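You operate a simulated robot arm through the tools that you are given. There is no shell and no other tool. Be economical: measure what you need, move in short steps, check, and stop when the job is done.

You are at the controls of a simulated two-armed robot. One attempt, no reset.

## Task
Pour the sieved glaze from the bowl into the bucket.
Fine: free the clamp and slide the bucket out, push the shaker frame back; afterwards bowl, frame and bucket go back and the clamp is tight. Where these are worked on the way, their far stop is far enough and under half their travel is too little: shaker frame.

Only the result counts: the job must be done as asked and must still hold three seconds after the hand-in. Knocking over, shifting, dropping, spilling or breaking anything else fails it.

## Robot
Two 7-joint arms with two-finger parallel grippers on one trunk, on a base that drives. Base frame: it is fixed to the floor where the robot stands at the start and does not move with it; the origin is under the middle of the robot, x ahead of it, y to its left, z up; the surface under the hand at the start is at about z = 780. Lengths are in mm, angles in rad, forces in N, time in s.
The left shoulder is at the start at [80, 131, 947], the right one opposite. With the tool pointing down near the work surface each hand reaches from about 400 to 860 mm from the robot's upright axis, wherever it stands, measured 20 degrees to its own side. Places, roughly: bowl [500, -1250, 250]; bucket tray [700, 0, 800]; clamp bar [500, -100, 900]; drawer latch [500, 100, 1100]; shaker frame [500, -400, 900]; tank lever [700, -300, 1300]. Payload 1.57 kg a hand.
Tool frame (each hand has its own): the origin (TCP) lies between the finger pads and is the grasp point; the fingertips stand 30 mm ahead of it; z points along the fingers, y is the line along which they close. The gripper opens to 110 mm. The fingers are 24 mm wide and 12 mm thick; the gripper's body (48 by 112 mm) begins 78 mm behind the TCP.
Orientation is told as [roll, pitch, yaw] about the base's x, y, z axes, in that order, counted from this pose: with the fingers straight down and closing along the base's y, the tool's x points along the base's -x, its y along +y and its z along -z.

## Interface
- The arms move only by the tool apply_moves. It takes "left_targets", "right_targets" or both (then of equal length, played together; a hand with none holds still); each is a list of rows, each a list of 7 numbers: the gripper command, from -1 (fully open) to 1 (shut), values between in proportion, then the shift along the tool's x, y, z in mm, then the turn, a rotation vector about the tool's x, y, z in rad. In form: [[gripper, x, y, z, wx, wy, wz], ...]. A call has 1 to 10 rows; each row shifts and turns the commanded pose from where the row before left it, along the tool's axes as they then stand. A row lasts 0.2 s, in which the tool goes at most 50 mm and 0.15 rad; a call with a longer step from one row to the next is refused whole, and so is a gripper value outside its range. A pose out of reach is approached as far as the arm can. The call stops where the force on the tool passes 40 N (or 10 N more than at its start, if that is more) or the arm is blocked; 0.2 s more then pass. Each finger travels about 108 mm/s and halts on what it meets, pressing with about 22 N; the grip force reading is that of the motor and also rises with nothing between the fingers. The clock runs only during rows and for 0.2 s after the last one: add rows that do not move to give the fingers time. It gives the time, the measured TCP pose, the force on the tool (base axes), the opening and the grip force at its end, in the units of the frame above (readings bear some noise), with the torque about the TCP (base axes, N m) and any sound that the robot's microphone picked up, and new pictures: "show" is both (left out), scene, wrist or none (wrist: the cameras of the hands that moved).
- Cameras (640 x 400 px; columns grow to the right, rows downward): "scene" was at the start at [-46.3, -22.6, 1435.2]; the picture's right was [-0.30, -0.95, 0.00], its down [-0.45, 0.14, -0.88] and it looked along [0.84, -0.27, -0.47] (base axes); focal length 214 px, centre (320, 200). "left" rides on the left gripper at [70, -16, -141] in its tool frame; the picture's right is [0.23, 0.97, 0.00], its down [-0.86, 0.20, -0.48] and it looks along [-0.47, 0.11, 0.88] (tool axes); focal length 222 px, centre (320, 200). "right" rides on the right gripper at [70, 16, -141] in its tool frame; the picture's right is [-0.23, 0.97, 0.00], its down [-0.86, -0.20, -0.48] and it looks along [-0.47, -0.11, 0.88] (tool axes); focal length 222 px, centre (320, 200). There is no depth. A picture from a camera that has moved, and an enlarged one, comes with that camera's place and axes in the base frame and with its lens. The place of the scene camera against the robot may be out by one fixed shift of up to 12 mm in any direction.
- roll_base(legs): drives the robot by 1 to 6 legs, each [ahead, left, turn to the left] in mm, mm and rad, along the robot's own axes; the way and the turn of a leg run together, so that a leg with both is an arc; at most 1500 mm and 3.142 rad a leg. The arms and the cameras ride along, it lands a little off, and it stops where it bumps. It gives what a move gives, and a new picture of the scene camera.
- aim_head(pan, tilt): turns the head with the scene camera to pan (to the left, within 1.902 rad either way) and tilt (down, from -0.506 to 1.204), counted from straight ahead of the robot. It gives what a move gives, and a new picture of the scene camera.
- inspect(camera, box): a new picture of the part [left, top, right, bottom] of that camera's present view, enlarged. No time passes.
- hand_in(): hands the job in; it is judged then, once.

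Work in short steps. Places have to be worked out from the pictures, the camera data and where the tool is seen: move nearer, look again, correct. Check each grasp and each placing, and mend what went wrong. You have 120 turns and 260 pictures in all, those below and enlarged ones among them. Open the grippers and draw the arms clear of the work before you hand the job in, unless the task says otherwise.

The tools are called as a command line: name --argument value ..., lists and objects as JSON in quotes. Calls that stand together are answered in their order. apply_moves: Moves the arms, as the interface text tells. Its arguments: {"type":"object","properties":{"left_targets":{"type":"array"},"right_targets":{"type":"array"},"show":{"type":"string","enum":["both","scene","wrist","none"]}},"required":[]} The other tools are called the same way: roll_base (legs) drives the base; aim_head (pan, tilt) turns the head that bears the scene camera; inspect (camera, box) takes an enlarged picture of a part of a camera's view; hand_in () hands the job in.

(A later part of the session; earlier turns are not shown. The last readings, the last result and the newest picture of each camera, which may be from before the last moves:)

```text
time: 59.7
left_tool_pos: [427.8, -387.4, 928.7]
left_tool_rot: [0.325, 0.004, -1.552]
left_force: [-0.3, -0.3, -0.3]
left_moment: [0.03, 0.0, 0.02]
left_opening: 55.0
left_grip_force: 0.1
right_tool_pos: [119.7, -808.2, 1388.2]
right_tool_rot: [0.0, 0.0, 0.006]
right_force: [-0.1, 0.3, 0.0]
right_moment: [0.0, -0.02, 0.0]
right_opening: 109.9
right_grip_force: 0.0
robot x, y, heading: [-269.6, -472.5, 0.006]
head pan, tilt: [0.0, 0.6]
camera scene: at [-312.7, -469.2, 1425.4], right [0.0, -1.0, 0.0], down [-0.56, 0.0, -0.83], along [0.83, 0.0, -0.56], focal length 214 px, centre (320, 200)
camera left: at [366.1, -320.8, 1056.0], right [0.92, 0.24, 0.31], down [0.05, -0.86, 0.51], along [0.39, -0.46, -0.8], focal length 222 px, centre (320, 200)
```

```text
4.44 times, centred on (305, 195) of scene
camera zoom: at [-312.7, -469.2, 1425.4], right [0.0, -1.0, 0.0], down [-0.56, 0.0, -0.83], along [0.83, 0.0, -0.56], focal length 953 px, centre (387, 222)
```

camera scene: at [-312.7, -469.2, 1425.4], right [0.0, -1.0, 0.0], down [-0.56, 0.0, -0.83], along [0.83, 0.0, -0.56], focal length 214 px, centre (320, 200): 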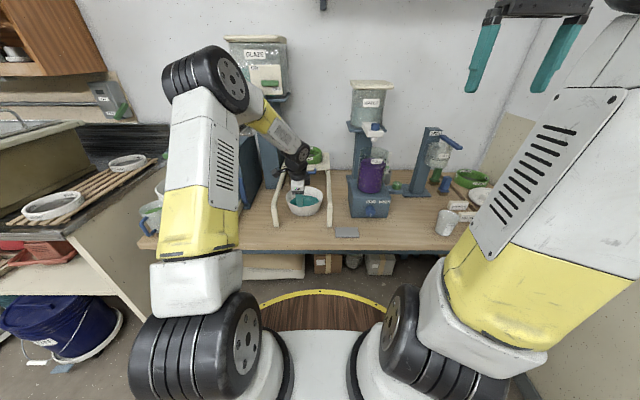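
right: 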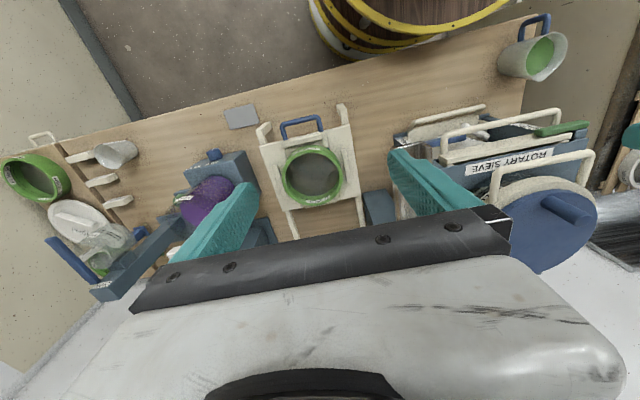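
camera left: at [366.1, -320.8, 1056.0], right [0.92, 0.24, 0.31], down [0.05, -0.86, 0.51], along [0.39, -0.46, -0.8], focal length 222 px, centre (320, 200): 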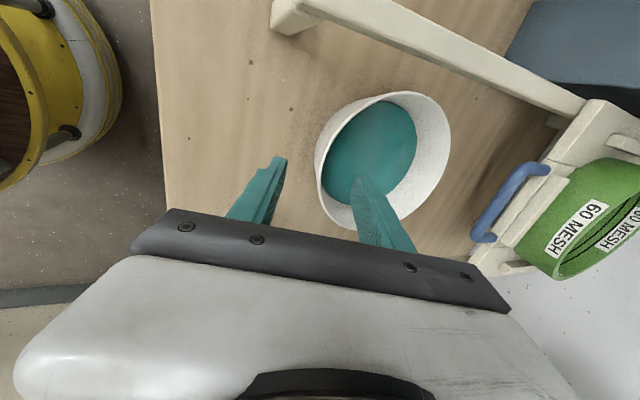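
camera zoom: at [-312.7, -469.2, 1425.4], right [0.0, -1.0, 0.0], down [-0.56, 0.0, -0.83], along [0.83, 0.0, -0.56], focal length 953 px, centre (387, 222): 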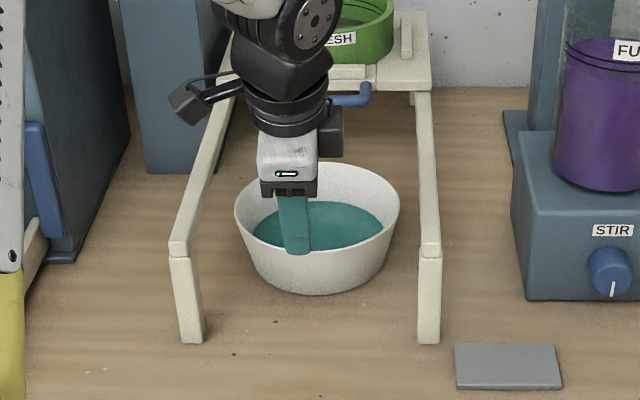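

Near rim at x≈448 as expected; the centre is at y≈−394. I shift 6 mm and descend along the fingers over the rim.

apply_moves --left_targets '[[0, -6, 0, 25, 0, 0, 0], [0, 0, 0, 25, 0, 0, 0], [0, 0, 0, 20, 0, 0, 0]]' --show "wrist"

inspect --camera "left" --box '[160, 20, 480, 240]'

```text
time: 60.5
left_tool_pos: [450.5, -394.6, 863.4]
left_tool_rot: [0.324, 0.006, -1.552]
left_force: [-0.6, 0.3, -0.7]
left_moment: [0.05, -0.03, 0.02]
left_opening: 55.1
left_grip_force: 0.1
right_tool_pos: [119.9, -808.5, 1388.0]
right_tool_rot: [0.001, 0.001, 0.005]
right_force: [0.5, 0.3, -0.2]
right_moment: [-0.02, 0.03, 0.03]
right_opening: 110.0
right_grip_force: 0.0
robot x, y, heading: [-266.9, -471.6, 0.005]
head pan, tilt: [0.0, 0.6]
camera left: at [387.9, -327.1, 991.3], right [0.92, 0.24, 0.31], down [0.05, -0.86, 0.51], along [0.39, -0.45, -0.8], focal length 222 px, centre (320, 200)
```

left: 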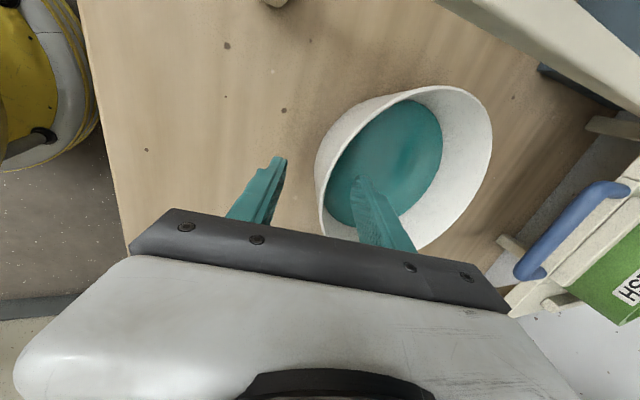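

```text
1.82 times, centred on (320, 130) of left
camera zoom: at [387.9, -327.1, 991.3], right [0.92, 0.24, 0.31], down [0.05, -0.86, 0.51], along [0.39, -0.45, -0.8], focal length 404 px, centre (320, 327)
```

zoom: 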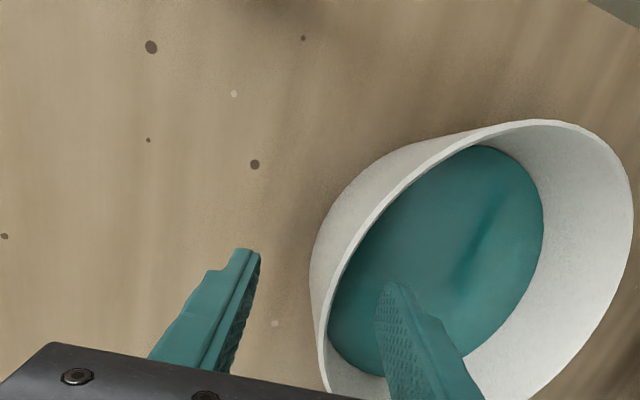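

The rim stands between the fingers. I go 30 mm deeper and close.

apply_moves --left_targets '[[0, 0, 0, 15, 0, 0, 0], [0, 0, 0, 15, 0, 0, 0], [1, 0, 0, 0, 0, 0, 0], [1, 0, 0, 0, 0, 0, 0], [1, 0, 0, 0, 0, 0, 0]]' --show "wrist"

```text
time: 61.7
left_tool_pos: [459.3, -394.9, 833.2]
left_tool_rot: [0.322, 0.006, -1.551]
left_force: [-4.1, -2.0, 2.6]
left_moment: [-0.06, 0.64, 0.0]
left_opening: 8.7
left_grip_force: 21.7
right_tool_pos: [120.3, -808.0, 1388.7]
right_tool_rot: [-0.001, 0.0, 0.006]
right_force: [0.0, 0.6, -0.4]
right_moment: [-0.03, 0.02, 0.03]
right_opening: 110.1
right_grip_force: 0.0
robot x, y, heading: [-269.1, -474.0, 0.004]
head pan, tilt: [0.0, 0.6]
camera left: at [397.5, -327.8, 961.0], right [0.92, 0.24, 0.31], down [0.05, -0.86, 0.51], along [0.39, -0.45, -0.8], focal length 222 px, centre (320, 200)
```

left: 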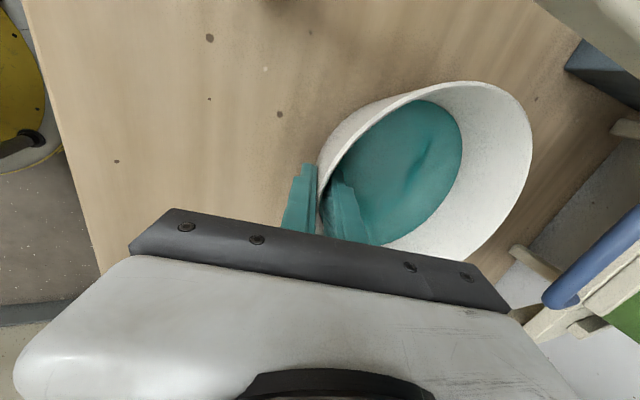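

Gripped the wall. I lift slowly 20 mm to test for drooping.

apply_moves --left_targets '[[1, 0, 1.6, -4.7, 0, 0, 0], [1, 0, 1.6, -4.7, 0, 0, 0], [1, 0, 1.6, -4.7, 0, 0, 0], [1, 0, 1.6, -4.7, 0, 0, 0]]' --show "both"

inspect --camera "scene" --box '[260, 150, 350, 240]'

```text
time: 62.7
left_tool_pos: [458.3, -397.8, 852.5]
left_tool_rot: [0.324, 0.004, -1.552]
left_force: [0.0, -0.1, -7.5]
left_moment: [-0.04, 0.53, 0.01]
left_opening: 8.6
left_grip_force: 21.9
right_tool_pos: [120.1, -807.8, 1389.9]
right_tool_rot: [0.001, 0.003, 0.004]
right_force: [-0.4, 0.1, -1.4]
right_moment: [-0.02, -0.01, -0.01]
right_opening: 110.1
right_grip_force: 0.1
robot x, y, heading: [-270.7, -471.1, 0.01]
head pan, tilt: [0.0, 0.6]
camera scene: at [-312.2, -469.1, 1425.4], right [0.0, -1.0, 0.0], down [-0.57, 0.0, -0.82], along [0.82, 0.0, -0.57], focal length 214 px, centre (320, 200)
camera left: at [397.8, -330.6, 979.5], right [0.92, 0.24, 0.31], down [0.05, -0.86, 0.51], along [0.39, -0.46, -0.8], focal length 222 px, centre (320, 200)
```

scene: 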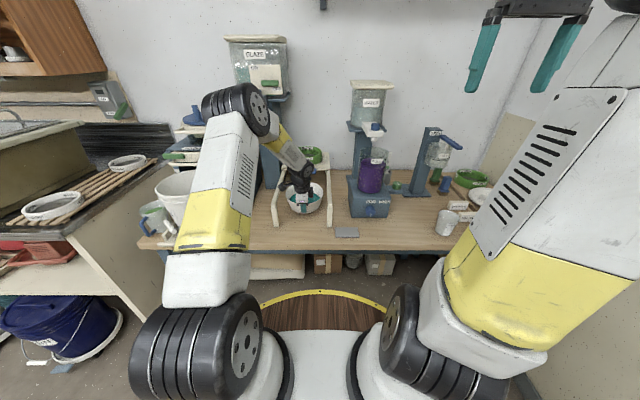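
left: 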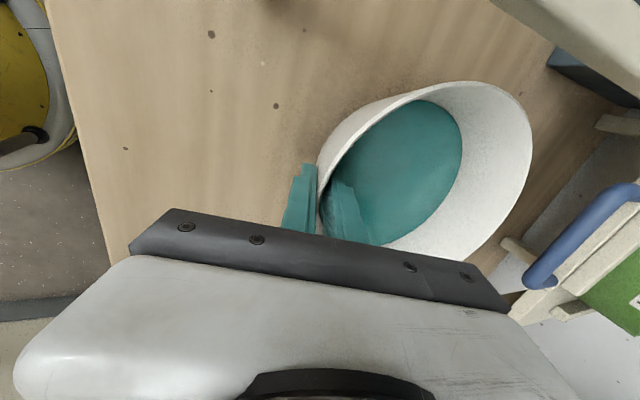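

```text
4.44 times, centred on (305, 195) of scene
camera zoom: at [-312.2, -469.1, 1425.4], right [0.0, -1.0, 0.0], down [-0.57, 0.0, -0.82], along [0.82, 0.0, -0.57], focal length 953 px, centre (387, 222)
```

zoom: 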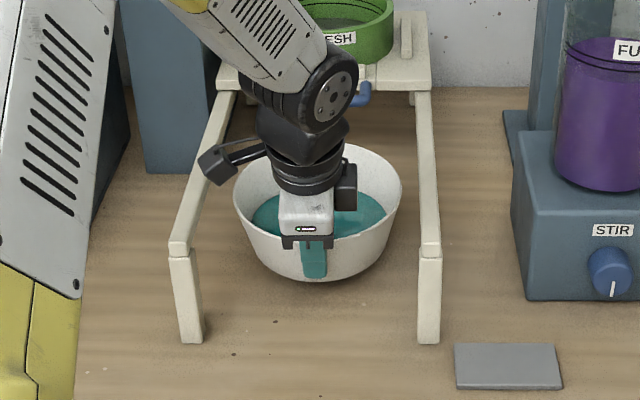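

Holds level, load ≈0.76 kg. I lift smoothly to clear the rails.

apply_moves --left_targets '[[1, 0, 3.2, -9.5, 0, 0, 0], [1, 0, 5.1, -15.2, 0, 0, 0], [1, 0, 5.8, -17.1, 0, 0, 0], [1, 0, 5.8, -17.1, 0, 0, 0], [1, 0, 5.8, -17.1, 0, 0, 0], [1, 0, 5.8, -17.1, 0, 0, 0], [1, 0, 5.8, -17.1, 0, 0, 0], [1, 0, 5.8, -17.1, 0, 0, 0], [1, 0, 5.1, -15.2, 0, 0, 0], [1, 0, 3.2, -9.5, 0, 0, 0]]' --show "both"

```text
time: 64.9
left_tool_pos: [457.6, -396.3, 1014.8]
left_tool_rot: [0.324, 0.005, -1.551]
left_force: [0.2, -0.3, -6.3]
left_moment: [0.02, 0.54, 0.01]
left_opening: 8.6
left_grip_force: 21.6
right_tool_pos: [120.3, -808.0, 1388.4]
right_tool_rot: [0.001, 0.002, 0.005]
right_force: [-1.5, 0.4, 0.0]
right_moment: [-0.02, 0.02, 0.01]
right_opening: 109.8
right_grip_force: 0.0
robot x, y, heading: [-268.8, -478.6, 0.009]
head pan, tilt: [0.0, 0.6]
camera scene: at [-312.2, -469.1, 1425.4], right [0.0, -1.0, 0.0], down [-0.57, 0.0, -0.82], along [0.82, 0.0, -0.57], focal length 214 px, centre (320, 200)
camera left: at [396.2, -329.9, 1142.4], right [0.92, 0.24, 0.31], down [0.05, -0.86, 0.51], along [0.39, -0.45, -0.8], focal length 222 px, centre (320, 200)
```

scene: 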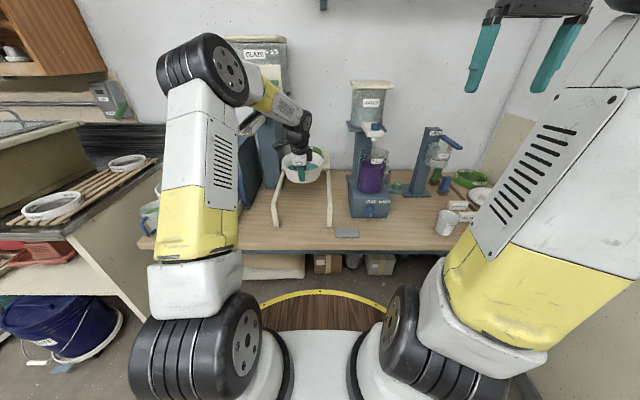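
left: 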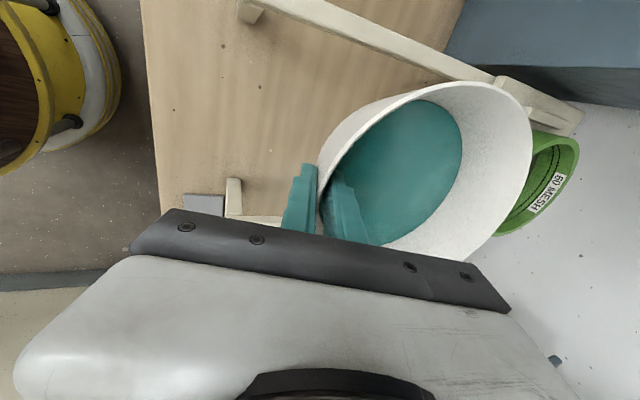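

The chute tip is at about (392, −205, 1200), so I'll back well off before strafing. First raise the bowl to carrying height, then drive back.

apply_moves --left_targets '[[1, 0, 4.8, -14.2, 0, 0, 0], [1, 0, 5.8, -17.1, 0, 0, 0], [1, 0, 5.8, -17.1, 0, 0, 0], [1, 0, 5.8, -17.1, 0, 0, 0], [1, 0, 3.2, -9.5, 0, 0, 0]]' --show "none"

roll_base --legs '[[-230, 0, 0]]'

```text
time: 66.1
left_tool_pos: [457.0, -398.3, 1092.7]
left_tool_rot: [0.325, 0.005, -1.552]
left_force: [-0.3, -0.2, -6.5]
left_moment: [-0.01, 0.55, 0.02]
left_opening: 8.9
left_grip_force: 21.8
right_tool_pos: [121.0, -809.0, 1389.6]
right_tool_rot: [0.0, 0.002, 0.006]
right_force: [0.6, -0.7, -0.5]
right_moment: [-0.01, -0.02, 0.03]
right_opening: 110.0
right_grip_force: 0.0
robot x, y, heading: [-266.8, -473.7, 0.009]
head pan, tilt: [0.0, 0.6]
```

```text
time: 67.8
left_tool_pos: [233.2, -401.4, 1092.9]
left_tool_rot: [0.324, 0.006, -1.556]
left_force: [0.0, 0.1, -7.2]
left_moment: [-0.02, 0.53, 0.04]
left_opening: 8.6
left_grip_force: 21.9
right_tool_pos: [-104.9, -811.0, 1388.2]
right_tool_rot: [0.002, 0.003, 0.0]
right_force: [0.3, -0.6, 0.4]
right_moment: [-0.03, 0.02, -0.04]
right_opening: 110.1
right_grip_force: 0.0
robot x, y, heading: [-494.6, -477.9, 0.001]
head pan, tilt: [0.0, 0.6]
camera scene: at [-537.0, -469.5, 1425.5], right [0.0, -1.0, 0.0], down [-0.57, 0.0, -0.82], along [0.82, 0.0, -0.57], focal length 214 px, centre (320, 200)
```

scene: 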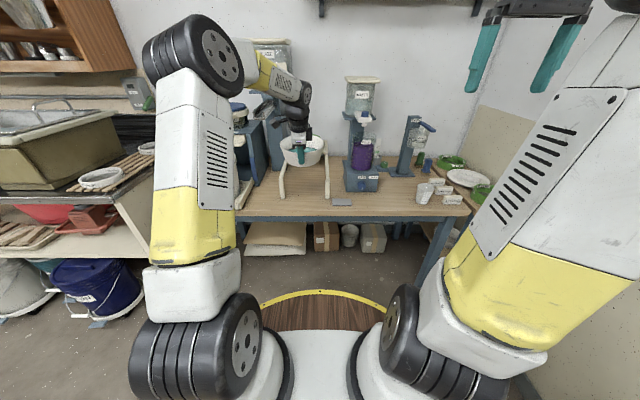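

Level and steady. I strafe left 320 mm.

roll_base --legs '[[0, 320, 0]]'

inspect --camera "scene" --box '[220, 90, 400, 220]'

inspect --camera "left" --box '[0, 0, 640, 400]'

```text
time: 70.0
left_tool_pos: [232.4, -83.8, 1091.4]
left_tool_rot: [0.324, 0.005, -1.551]
left_force: [0.5, 0.2, -6.8]
left_moment: [0.06, 0.53, 0.0]
left_opening: 8.6
left_grip_force: 21.9
right_tool_pos: [-106.3, -494.4, 1389.3]
right_tool_rot: [0.0, 0.002, 0.005]
right_force: [-0.7, 0.0, 0.5]
right_moment: [0.06, 0.03, -0.02]
right_opening: 109.9
right_grip_force: 0.1
robot x, y, heading: [-493.2, -156.5, 0.003]
head pan, tilt: [0.0, 0.6]
camera scene: at [-537.8, -154.1, 1425.4], right [0.0, -1.0, 0.0], down [-0.57, 0.0, -0.82], along [0.82, 0.0, -0.57], focal length 214 px, centre (320, 200)
```

scene: 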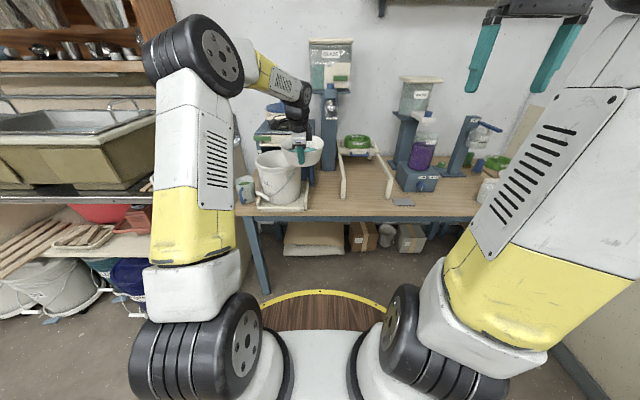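

```text
3.08 times, centred on (310, 155) of scene
camera zoom: at [-537.8, -154.1, 1425.4], right [0.0, -1.0, 0.0], down [-0.57, 0.0, -0.82], along [0.82, 0.0, -0.57], focal length 660 px, centre (351, 338)
```

zoom: 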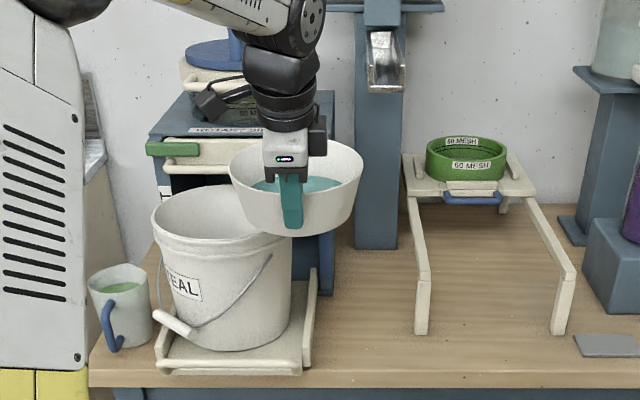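

```text
1.00 times, centred on (320, 200) of left (not enlarged: the box is as wide or as high as the picture)
camera zoom: at [170.7, -16.8, 1219.3], right [0.92, 0.24, 0.31], down [0.05, -0.86, 0.51], along [0.39, -0.46, -0.8], focal length 222 px, centre (320, 200)
```

zoom: 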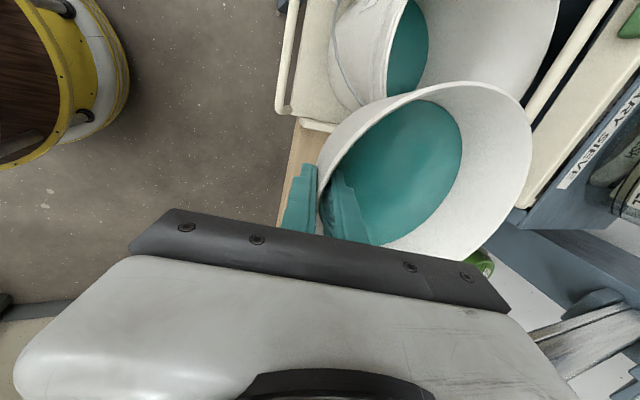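

Bucket mouth now estimated at (430, 50, 986), radius ≈108. I draw the bowl 60 mm nearer to the body, then drive forward so the lip will sit over the mouth.

apply_moves --left_targets '[[1, 0, -14.2, -4.8, 0, 0, 0], [1, 0, -14.2, -4.8, 0, 0, 0], [1, 0, -14.2, -4.8, 0, 0, 0], [1, 0, -14.2, -4.8, 0, 0, 0]]' --show "none"

roll_base --legs '[[148, 0, 0]]'

inspect --camera "scene" --box '[220, 90, 400, 240]'

inspect --camera "left" --box '[0, 0, 640, 400]'

```text
time: 71.0
left_tool_pos: [171.9, -84.0, 1091.1]
left_tool_rot: [0.326, 0.003, -1.551]
left_force: [0.3, -0.1, -5.4]
left_moment: [-0.01, 0.56, 0.0]
left_opening: 8.6
left_grip_force: 21.7
right_tool_pos: [-104.7, -494.2, 1388.6]
right_tool_rot: [-0.002, 0.001, 0.004]
right_force: [0.7, 1.0, -0.4]
right_moment: [0.0, 0.03, -0.02]
right_opening: 110.2
right_grip_force: 0.1
robot x, y, heading: [-496.4, -159.0, 0.0]
head pan, tilt: [0.0, 0.6]
```

```text
time: 72.3
left_tool_pos: [318.3, -84.0, 1092.9]
left_tool_rot: [0.322, 0.005, -1.554]
left_force: [-0.3, 0.6, -6.7]
left_moment: [-0.02, 0.56, 0.04]
left_opening: 8.8
left_grip_force: 22.1
right_tool_pos: [40.0, -493.1, 1389.2]
right_tool_rot: [0.0, 0.001, 0.003]
right_force: [-0.4, -0.5, -1.0]
right_moment: [0.0, -0.03, 0.02]
right_opening: 110.1
right_grip_force: 0.2
robot x, y, heading: [-344.3, -161.6, 0.005]
head pan, tilt: [0.0, 0.6]
camera scene: at [-392.3, -153.5, 1425.4], right [0.0, -1.0, 0.0], down [-0.57, 0.0, -0.82], along [0.82, 0.0, -0.57], focal length 214 px, centre (320, 200)
```

scene: 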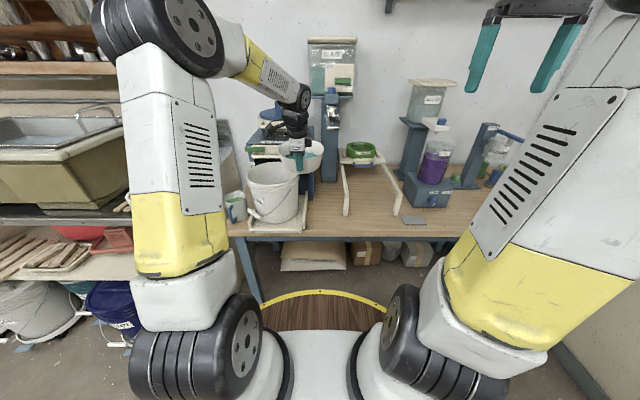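

```text
2.67 times, centred on (310, 165) of scene
camera zoom: at [-392.3, -153.5, 1425.4], right [0.0, -1.0, 0.0], down [-0.57, 0.0, -0.82], along [0.82, 0.0, -0.57], focal length 572 px, centre (347, 293)
```

zoom: 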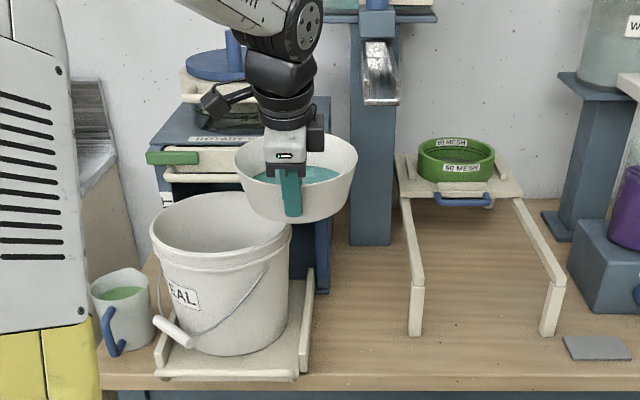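

```text
1.00 times, centred on (320, 200) of left (not enlarged: the box is as wide or as high as the picture)
camera zoom: at [256.1, -16.0, 1219.5], right [0.92, 0.24, 0.31], down [0.05, -0.86, 0.51], along [0.39, -0.46, -0.8], focal length 222 px, centre (320, 200)
```

zoom: 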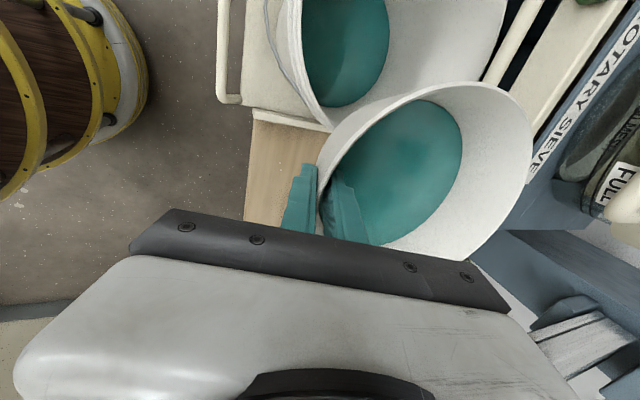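

Everything aligned. I shift the bowl 26 mm left and tilt it slowly to 30° toward the bucket.

apply_moves --left_targets '[[1, 9, 0, 0, 0, 0, 0], [1, 9, 0, 0, 0, 0, 0], [1, 6, 0, 0, 0, 0, 0], [1, 0, 0, 0, 0, -0.083, -0.028], [1, 0, 0, 0, 0, -0.083, -0.028], [1, 0, 0, 0, 0, -0.083, -0.028], [1, 0, 0, 0, 0, -0.083, -0.028], [1, 0, 0, 0, 0, -0.083, -0.028], [1, 0, 0, 0, 0, -0.083, -0.028]]' --show "both"

inspect --camera "scene" --box '[220, 90, 400, 240]'

```text
time: 74.3
left_tool_pos: [315.9, -61.1, 1091.9]
left_tool_rot: [0.323, -0.522, -1.554]
left_force: [0.5, -0.6, -6.5]
left_moment: [0.11, 0.5, 0.01]
left_opening: 8.9
left_grip_force: 22.1
right_tool_pos: [40.3, -494.1, 1389.4]
right_tool_rot: [0.0, 0.003, 0.003]
right_force: [-0.9, 0.1, -0.2]
right_moment: [0.03, 0.0, -0.02]
right_opening: 109.9
right_grip_force: 0.0
robot x, y, heading: [-347.7, -158.3, 0.004]
head pan, tilt: [0.0, 0.6]
camera scene: at [-392.2, -153.6, 1425.4], right [0.0, -1.0, 0.0], down [-0.57, 0.0, -0.82], along [0.82, 0.0, -0.57], focal length 214 px, centre (320, 200)
camera left: at [255.1, 62.4, 1167.2], right [0.92, 0.37, 0.15], down [0.05, -0.48, 0.87], along [0.4, -0.79, -0.46], focal length 222 px, centre (320, 200)
```

scene: 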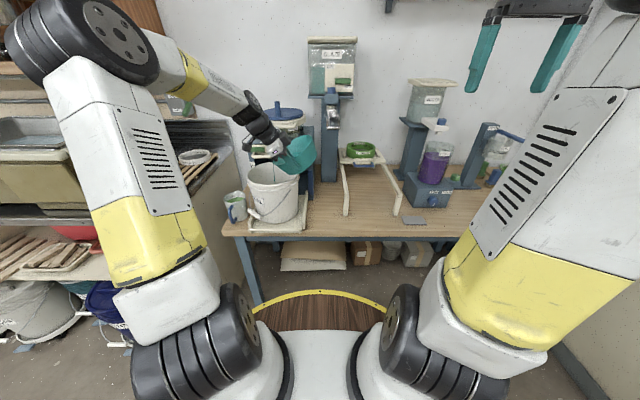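
left: 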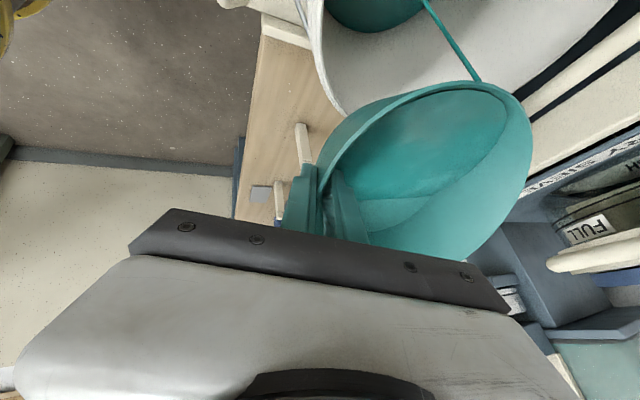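

```text
2.67 times, centred on (310, 165) of scene
camera zoom: at [-392.2, -153.6, 1425.4], right [0.0, -1.0, 0.0], down [-0.57, 0.0, -0.82], along [0.82, 0.0, -0.57], focal length 572 px, centre (347, 293)
```

zoom: 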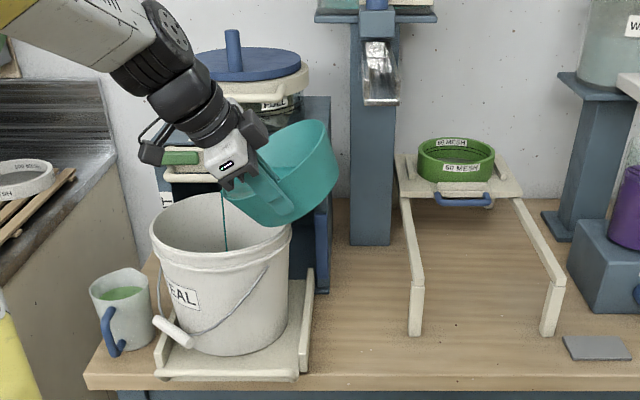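

A thin stream is falling into the bucket's middle. I wait briefly and tilt on to about 55°.

apply_moves --left_targets '[[1, 0, 0, 0, 0, 0, 0], [1, 0, 0, 0, 0, 0, 0], [1, 2, 0.4, -1.2, 0, -0.0665, -0.0224], [1, 2, 0.5, -1.5, 0, -0.0665, -0.0224], [1, 2, 0.6, -1.8, 0, -0.0665, -0.0224], [1, 0, 0, 0, 0, 0, 0], [1, 2, 0.7, -2, 0, -0.0665, -0.0224], [1, 2, 0.8, -2.4, 0, -0.0665, -0.0224], [1, 2, 0.9, -2.6, 0, -0.0665, -0.0224], [1, 0, 0, 0, 0, 0, 0]]' --show "both"

inspect --camera "scene" --box '[220, 90, 400, 240]'

```text
time: 76.5
left_tool_pos: [316.4, -41.3, 1093.0]
left_tool_rot: [0.323, -0.942, -1.55]
left_force: [0.1, -0.4, -3.6]
left_moment: [0.04, 0.26, 0.01]
left_opening: 8.5
left_grip_force: 22.0
right_tool_pos: [39.4, -492.7, 1388.4]
right_tool_rot: [-0.001, 0.002, 0.003]
right_force: [-0.1, -0.8, 0.2]
right_moment: [-0.02, -0.01, -0.01]
right_opening: 110.1
right_grip_force: 0.0
robot x, y, heading: [-348.5, -156.2, 0.001]
head pan, tilt: [0.0, 0.6]
camera scene: at [-392.2, -153.4, 1425.4], right [0.0, -1.0, 0.0], down [-0.57, 0.0, -0.82], along [0.82, 0.0, -0.57], focal length 214 px, centre (320, 200)
camera left: at [254.2, 101.6, 1111.0], right [0.92, 0.4, 0.0], down [0.04, -0.08, 1.0], along [0.4, -0.91, -0.09], focal length 222 px, centre (320, 200)
```

scene: 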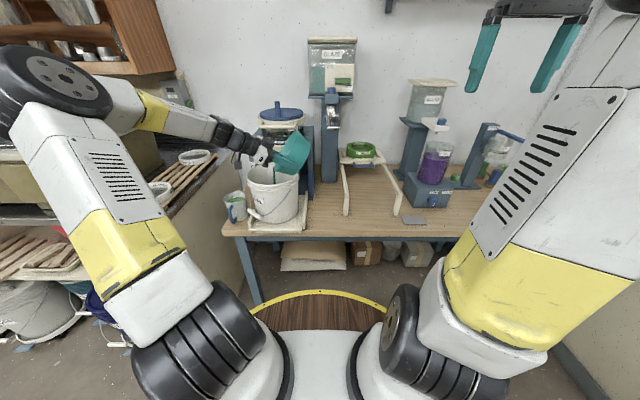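
left: 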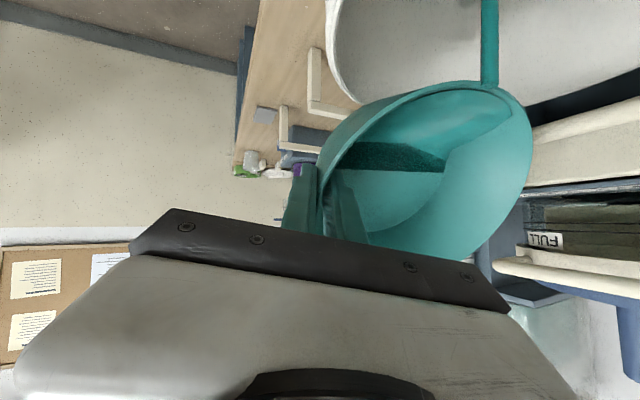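

```text
2.67 times, centred on (310, 165) of scene
camera zoom: at [-392.2, -153.4, 1425.4], right [0.0, -1.0, 0.0], down [-0.57, 0.0, -0.82], along [0.82, 0.0, -0.57], focal length 572 px, centre (347, 293)
```

zoom: 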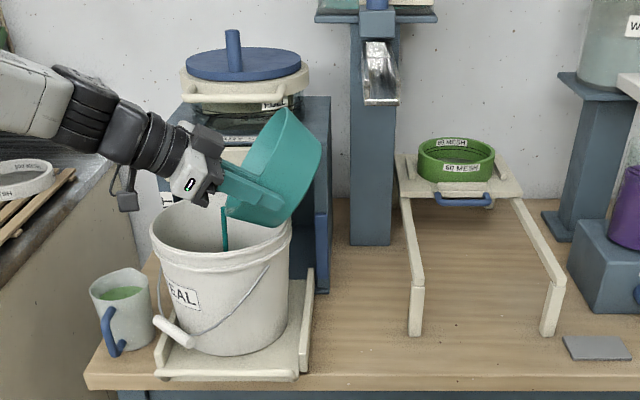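

More than half is out. I continue slowly to about 90°.

apply_moves --left_targets '[[1, 0, 0, 0, 0, 0, 0], [1, 2.9, 1.5, -4.4, 0, -0.073, -0.0246], [1, 2.7, 1.5, -4.5, 0, -0.073, -0.0246], [1, 2.2, 1.6, -4.7, 0, -0.073, -0.0246], [1, 1.9, 1.65, -4.9, 0, -0.073, -0.0246], [1, 1.4, 1.7, -5, 0, -0.073, -0.0246], [1, 1, 1.7, -5.1, 0, -0.073, -0.0246], [1, 0.5, 1.75, -5.2, 0, -0.073, -0.0246], [1, 0, 1.75, -5.2, 0, -0.073, -0.0246], [1, 0, 0, 0, 0, 0, 0]]' --show "both"

inspect --camera "scene" --box '[220, 90, 400, 240]'

```text
time: 78.7
left_tool_pos: [315.5, 1.3, 1095.5]
left_tool_rot: [0.242, -1.56, -1.469]
left_force: [-0.2, -0.2, -0.8]
left_moment: [0.02, 0.1, 0.01]
left_opening: 8.5
left_grip_force: 22.0
right_tool_pos: [39.7, -493.7, 1388.7]
right_tool_rot: [0.0, 0.001, 0.004]
right_force: [-0.4, -0.5, 0.4]
right_moment: [-0.02, -0.01, 0.05]
right_opening: 110.0
right_grip_force: 0.0
robot x, y, heading: [-344.5, -157.8, 0.004]
head pan, tilt: [0.0, 0.6]
camera scene: at [-392.3, -153.4, 1425.4], right [0.0, -1.0, 0.0], down [-0.57, 0.0, -0.82], along [0.82, 0.0, -0.57], focal length 214 px, centre (320, 200)
camera left: at [253.7, 129.7, 1026.1], right [0.92, 0.33, -0.22], down [0.03, 0.51, 0.86], along [0.4, -0.8, 0.46], focal length 222 px, centre (320, 200)
```

scene: 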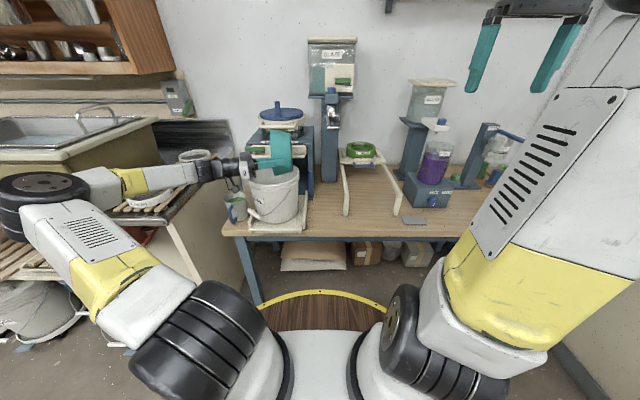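
left: 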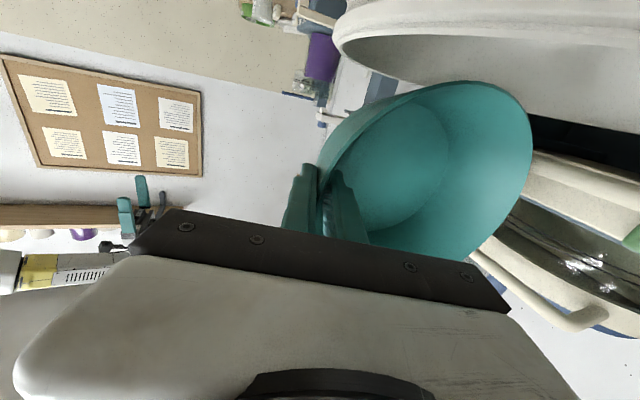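

```text
2.67 times, centred on (310, 165) of scene
camera zoom: at [-392.3, -153.4, 1425.4], right [0.0, -1.0, 0.0], down [-0.57, 0.0, -0.82], along [0.82, 0.0, -0.57], focal length 572 px, centre (347, 293)
```

zoom: 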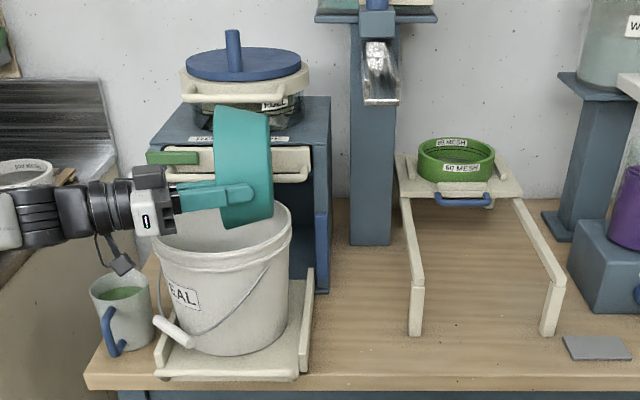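

Load is down to ~0.8 N and no stream remains. I tilt slightly further and hold two seconds to drain.

apply_moves --left_targets '[[1, 0, 1, -3, 0, -0.073, -0.0246], [1, 0, 1, -3, 0, -0.073, -0.0246], [1, 0, 0, 0, 0, 0, 0], [1, 0, 0, 0, 0, 0, 0], [1, 0, 0, 0, 0, 0, 0], [1, 0, 0, 0, 0, 0, 0], [1, 0, 0, 0, 0, 0, 0], [1, 0, 0, 0, 0, 0, 0], [1, 0, 0, 0, 0, 0, 0], [1, 0, 0, 0, 0, 0, 0]]' --show "wrist"

```text
time: 80.9
left_tool_pos: [315.7, 7.5, 1096.9]
left_tool_rot: [-2.808, -1.43, 1.577]
left_force: [0.0, -0.6, -2.4]
left_moment: [0.04, 0.13, -0.01]
left_opening: 8.4
left_grip_force: 22.0
right_tool_pos: [40.5, -491.9, 1388.0]
right_tool_rot: [0.0, 0.003, 0.004]
right_force: [-0.4, -0.4, -0.7]
right_moment: [-0.01, 0.01, -0.02]
right_opening: 109.7
right_grip_force: 0.0
robot x, y, heading: [-348.6, -155.7, 0.004]
head pan, tilt: [0.0, 0.6]
camera left: at [253.2, 123.3, 1007.5], right [0.92, 0.29, -0.27], down [0.03, 0.63, 0.77], along [0.4, -0.72, 0.57], focal length 222 px, centre (320, 200)
```

left: 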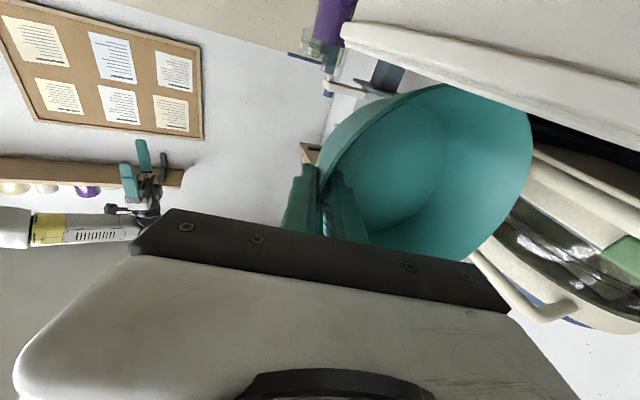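

The bowl is empty (just coated). I rotate it back upright along the reverse path.

apply_moves --left_targets '[[1, 0.5, -2.5, 7.6, 0, 0.1357, 0.0457], [1, -0.5, -2.5, 7.6, 0, 0.1357, 0.0457], [1, -1.7, -2.5, 7.4, 0, 0.1357, 0.0457], [1, -2.7, -2.4, 7.1, 0, 0.1357, 0.0457], [1, -3.7, -2.2, 6.7, 0, 0.1357, 0.0457], [1, -4.7, -2, 6.1, 0, 0.1357, 0.0457], [1, -5.5, -1.8, 5.5, 0, 0.1357, 0.0457], [1, -4, -1, 3, 0, 0.1357, 0.0457], [1, 0, 0, 0, 0, 0.1357, 0.0457], [1, 0, 0, 0, 0, 0.1357, 0.0457]]' --show "none"

apply_moves --left_targets '[[1, 0, 0, 0, 0, 0.1357, 0.0457], [1, 0, 0, 0, 0, 0.1357, 0.0457], [1, -10, 0, 0, 0, 0, 0]]' --show "both"

inspect --camera "scene" --box '[220, 90, 400, 240]'

```text
time: 83.1
left_tool_pos: [318.4, -52.4, 1101.1]
left_tool_rot: [0.325, -0.276, -1.551]
left_force: [-0.2, 0.8, -2.4]
left_moment: [0.01, 0.11, 0.0]
left_opening: 8.7
left_grip_force: 21.8
right_tool_pos: [40.7, -493.0, 1388.5]
right_tool_rot: [-0.001, 0.002, 0.002]
right_force: [0.2, -0.1, 0.1]
right_moment: [-0.03, 0.0, 0.01]
right_opening: 110.1
right_grip_force: 0.1
robot x, y, heading: [-345.4, -155.9, 0.002]
head pan, tilt: [0.0, 0.6]
```

```text
time: 83.9
left_tool_pos: [319.5, -62.9, 1099.7]
left_tool_rot: [0.321, 0.009, -1.552]
left_force: [0.1, 0.2, -0.6]
left_moment: [0.02, 0.14, 0.02]
left_opening: 8.8
left_grip_force: 22.0
right_tool_pos: [39.4, -493.3, 1388.1]
right_tool_rot: [-0.001, 0.003, 0.004]
right_force: [0.2, 0.1, 0.2]
right_moment: [0.0, 0.02, 0.01]
right_opening: 110.3
right_grip_force: 0.0
robot x, y, heading: [-345.7, -157.5, 0.007]
head pan, tilt: [0.0, 0.6]
camera scene: at [-392.3, -153.4, 1425.4], right [0.0, -1.0, 0.0], down [-0.57, 0.0, -0.82], along [0.82, 0.0, -0.57], focal length 214 px, centre (320, 200)
camera left: at [257.2, 4.2, 1228.0], right [0.92, 0.24, 0.31], down [0.05, -0.86, 0.51], along [0.39, -0.45, -0.8], focal length 222 px, centre (320, 200)
```

scene: 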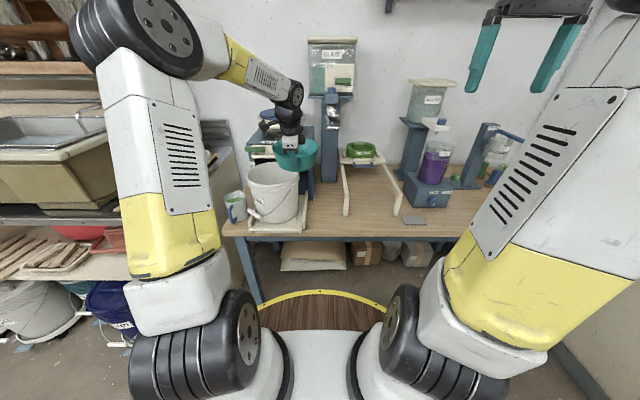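
left: 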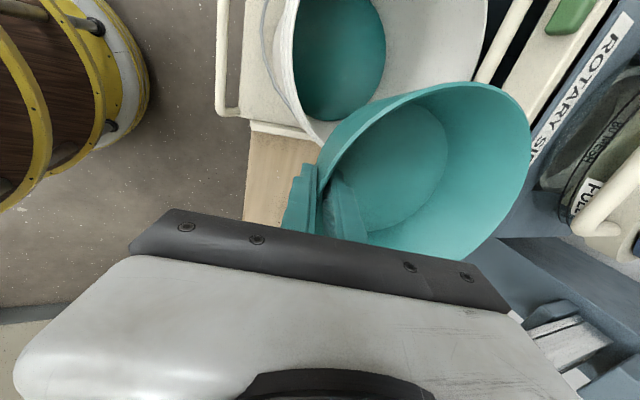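

```text
2.67 times, centred on (310, 165) of scene
camera zoom: at [-392.3, -153.4, 1425.4], right [0.0, -1.0, 0.0], down [-0.57, 0.0, -0.82], along [0.82, 0.0, -0.57], focal length 572 px, centre (347, 293)
```

zoom: 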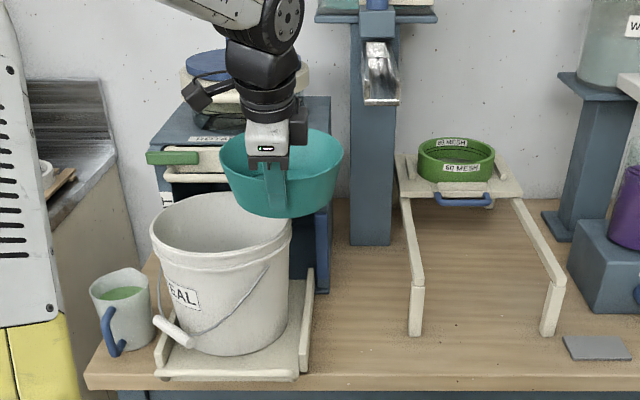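

The glaze is in the bucket and nothing spilled. I carry the bowl back: drive back, strafe right, then forward.

roll_base --legs '[[-95, 0, 0], [0, -333, 0]]'

```text
time: 86.8
left_tool_pos: [224.3, -396.5, 1100.3]
left_tool_rot: [0.324, 0.007, -1.549]
left_force: [0.2, 0.8, -2.4]
left_moment: [-0.01, 0.14, -0.01]
left_opening: 8.5
left_grip_force: 22.2
right_tool_pos: [-50.9, -827.7, 1389.1]
right_tool_rot: [0.0, 0.002, 0.009]
right_force: [1.2, 0.4, -1.2]
right_moment: [-0.01, 0.0, -0.01]
right_opening: 109.8
right_grip_force: 0.1
robot x, y, heading: [-443.3, -493.4, 0.006]
head pan, tilt: [0.0, 0.6]
camera scene: at [-486.2, -490.8, 1425.4], right [0.01, -1.0, 0.0], down [-0.57, 0.0, -0.82], along [0.82, 0.01, -0.57], focal length 214 px, centre (320, 200)
```

scene: 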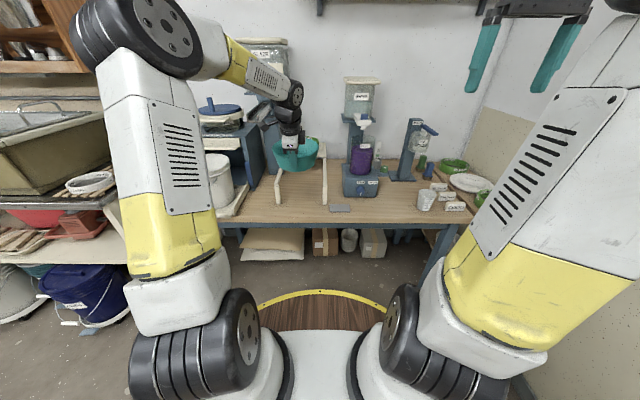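

roll_base --legs '[[185, 0, 0]]'

```text
time: 88.4
left_tool_pos: [408.2, -393.6, 1100.2]
left_tool_rot: [0.324, 0.007, -1.546]
left_force: [-0.8, 0.1, -0.6]
left_moment: [0.01, 0.16, -0.01]
left_opening: 8.5
left_grip_force: 22.1
right_tool_pos: [132.2, -825.3, 1388.4]
right_tool_rot: [0.0, 0.002, 0.012]
right_force: [-0.3, -0.6, 0.8]
right_moment: [0.03, 0.01, -0.01]
right_opening: 110.0
right_grip_force: 0.1
robot x, y, heading: [-258.3, -492.7, 0.007]
head pan, tilt: [0.0, 0.6]
camera scene: at [-302.3, -489.3, 1425.4], right [0.01, -1.0, 0.0], down [-0.56, -0.01, -0.83], along [0.82, 0.01, -0.56], focal length 214 px, centre (320, 200)
```

scene: 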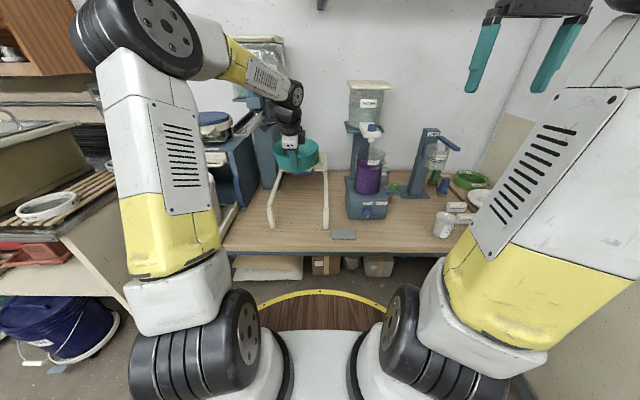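

Now I move 51 mm forward and lower to z≈875.

apply_moves --left_targets '[[1, -1, 24.2, 8.2, 0, 0, 0], [1, -1, 24.2, 8.2, 0, 0, 0], [1, 0, -9.6, 28.4, 0, 0, 0], [1, 0, -9.6, 28.4, 0, 0, 0], [1, 0, -9.6, 28.4, 0, 0, 0], [1, 0, -9.6, 28.4, 0, 0, 0], [1, 0, -9.6, 28.4, 0, 0, 0], [1, 0, -9.6, 28.4, 0, 0, 0], [1, 0, -9.6, 28.4, 0, 0, 0], [1, 0, -4.8, 14.2, 0, 0, 0]]' --show "both"

inspect --camera "scene" --box '[240, 150, 350, 240]'

```text
time: 90.6
left_tool_pos: [456.3, -393.0, 875.4]
left_tool_rot: [0.321, 0.008, -1.546]
left_force: [0.2, -0.5, -1.0]
left_moment: [0.01, 0.11, -0.01]
left_opening: 8.4
left_grip_force: 21.9
right_tool_pos: [133.1, -825.0, 1388.2]
right_tool_rot: [-0.001, 0.002, 0.012]
right_force: [-0.5, -0.1, -0.6]
right_moment: [0.01, -0.05, 0.03]
right_opening: 109.7
right_grip_force: 0.1
robot x, y, heading: [-253.5, -494.4, 0.012]
head pan, tilt: [0.0, 0.6]
camera scene: at [-302.1, -489.3, 1425.4], right [0.01, -1.0, 0.0], down [-0.57, -0.01, -0.82], along [0.82, 0.01, -0.57], focal length 214 px, centre (320, 200)
camera left: at [395.0, -326.1, 1003.3], right [0.92, 0.25, 0.31], down [0.06, -0.86, 0.51], along [0.39, -0.45, -0.8], focal length 222 px, centre (320, 200)
```

scene: 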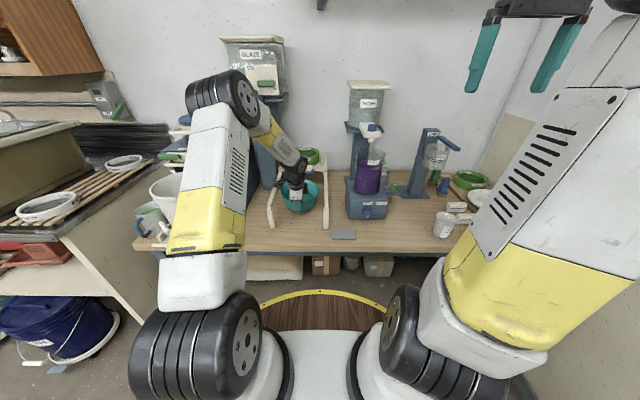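
left: 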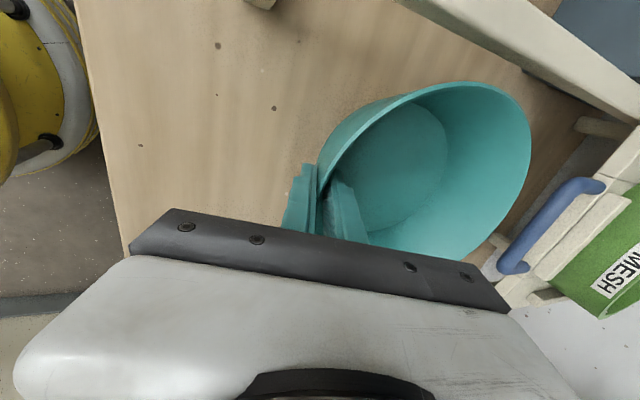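

```text
4.44 times, centred on (295, 195) of scene
camera zoom: at [-302.1, -489.3, 1425.4], right [0.01, -1.0, 0.0], down [-0.57, -0.01, -0.82], along [0.82, 0.01, -0.57], focal length 953 px, centre (431, 222)
```

zoom: 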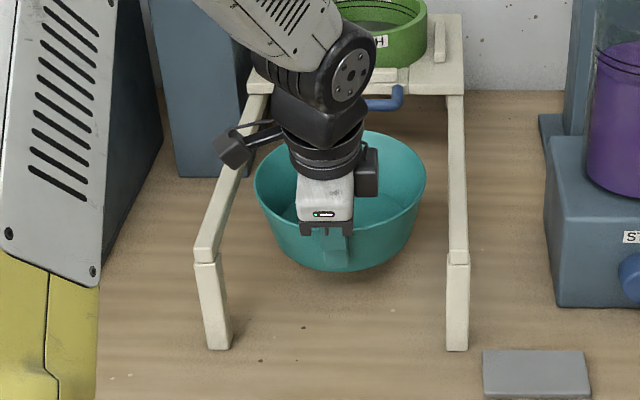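

I adjust 3 mm and lower to the original contact height.

apply_moves --left_targets '[[1, -1, -2, 15, 0, 0, 0], [1, -1, -3.2, 14.2, 0, 0, 0], [1, 0, -1.9, 5.7, 0, 0, 0], [1, 0, -0.8, 2.4, 0, 0, 0], [1, 0, -0.5, 1.5, 0, 0, 0]]' --show "wrist"

```text
time: 91.8
left_tool_pos: [463.0, -392.8, 835.4]
left_tool_rot: [0.322, 0.008, -1.546]
left_force: [-0.7, 0.4, -1.7]
left_moment: [-0.01, 0.13, 0.03]
left_opening: 8.6
left_grip_force: 22.0
right_tool_pos: [131.9, -825.5, 1389.2]
right_tool_rot: [0.001, 0.001, 0.01]
right_force: [0.8, 0.6, 0.1]
right_moment: [-0.01, -0.02, 0.01]
right_opening: 109.7
right_grip_force: 0.1
robot x, y, heading: [-259.8, -495.0, 0.012]
head pan, tilt: [0.0, 0.6]
camera left: at [401.7, -326.5, 963.5], right [0.92, 0.25, 0.31], down [0.06, -0.86, 0.51], along [0.39, -0.45, -0.8], focal length 222 px, centre (320, 200)
```

left: 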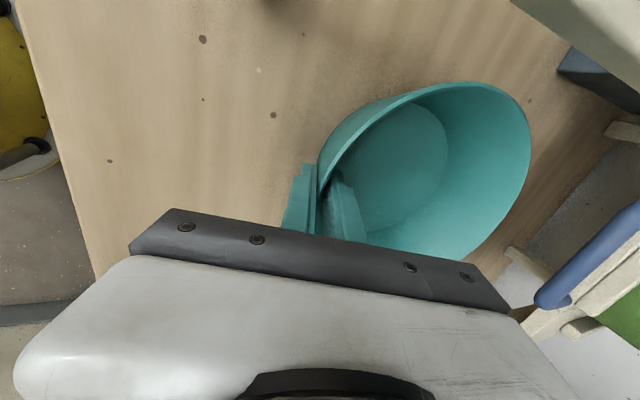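

Slightly (4 mm) too far forward; I correct and lower to contact.

apply_moves --left_targets '[[1, -1.5, -4, -1.3, 0, 0, 0], [1, 0, -0.5, 1.4, 0, 0, 0], [1, 0, -0.5, 1.4, 0, 0, 0], [1, 0, 0, 0, 0, 0, 0]]' --show "wrist"

```text
time: 92.8
left_tool_pos: [459.0, -394.8, 836.0]
left_tool_rot: [0.326, 0.009, -1.546]
left_force: [-1.2, 2.5, 12.5]
left_moment: [0.15, -0.05, 0.03]
left_opening: 8.3
left_grip_force: 21.5
right_tool_pos: [131.3, -826.0, 1388.4]
right_tool_rot: [0.0, -0.002, 0.013]
right_force: [0.4, 0.1, -0.1]
right_moment: [0.03, 0.01, -0.02]
right_opening: 109.9
right_grip_force: 0.0
robot x, y, heading: [-257.4, -492.8, 0.004]
head pan, tilt: [0.0, 0.6]
camera left: at [396.5, -328.2, 962.3], right [0.92, 0.25, 0.31], down [0.06, -0.86, 0.51], along [0.4, -0.45, -0.8], focal length 222 px, centre (320, 200)
```

left: 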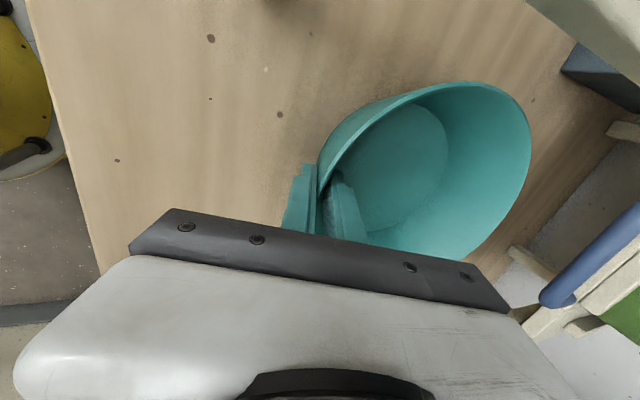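

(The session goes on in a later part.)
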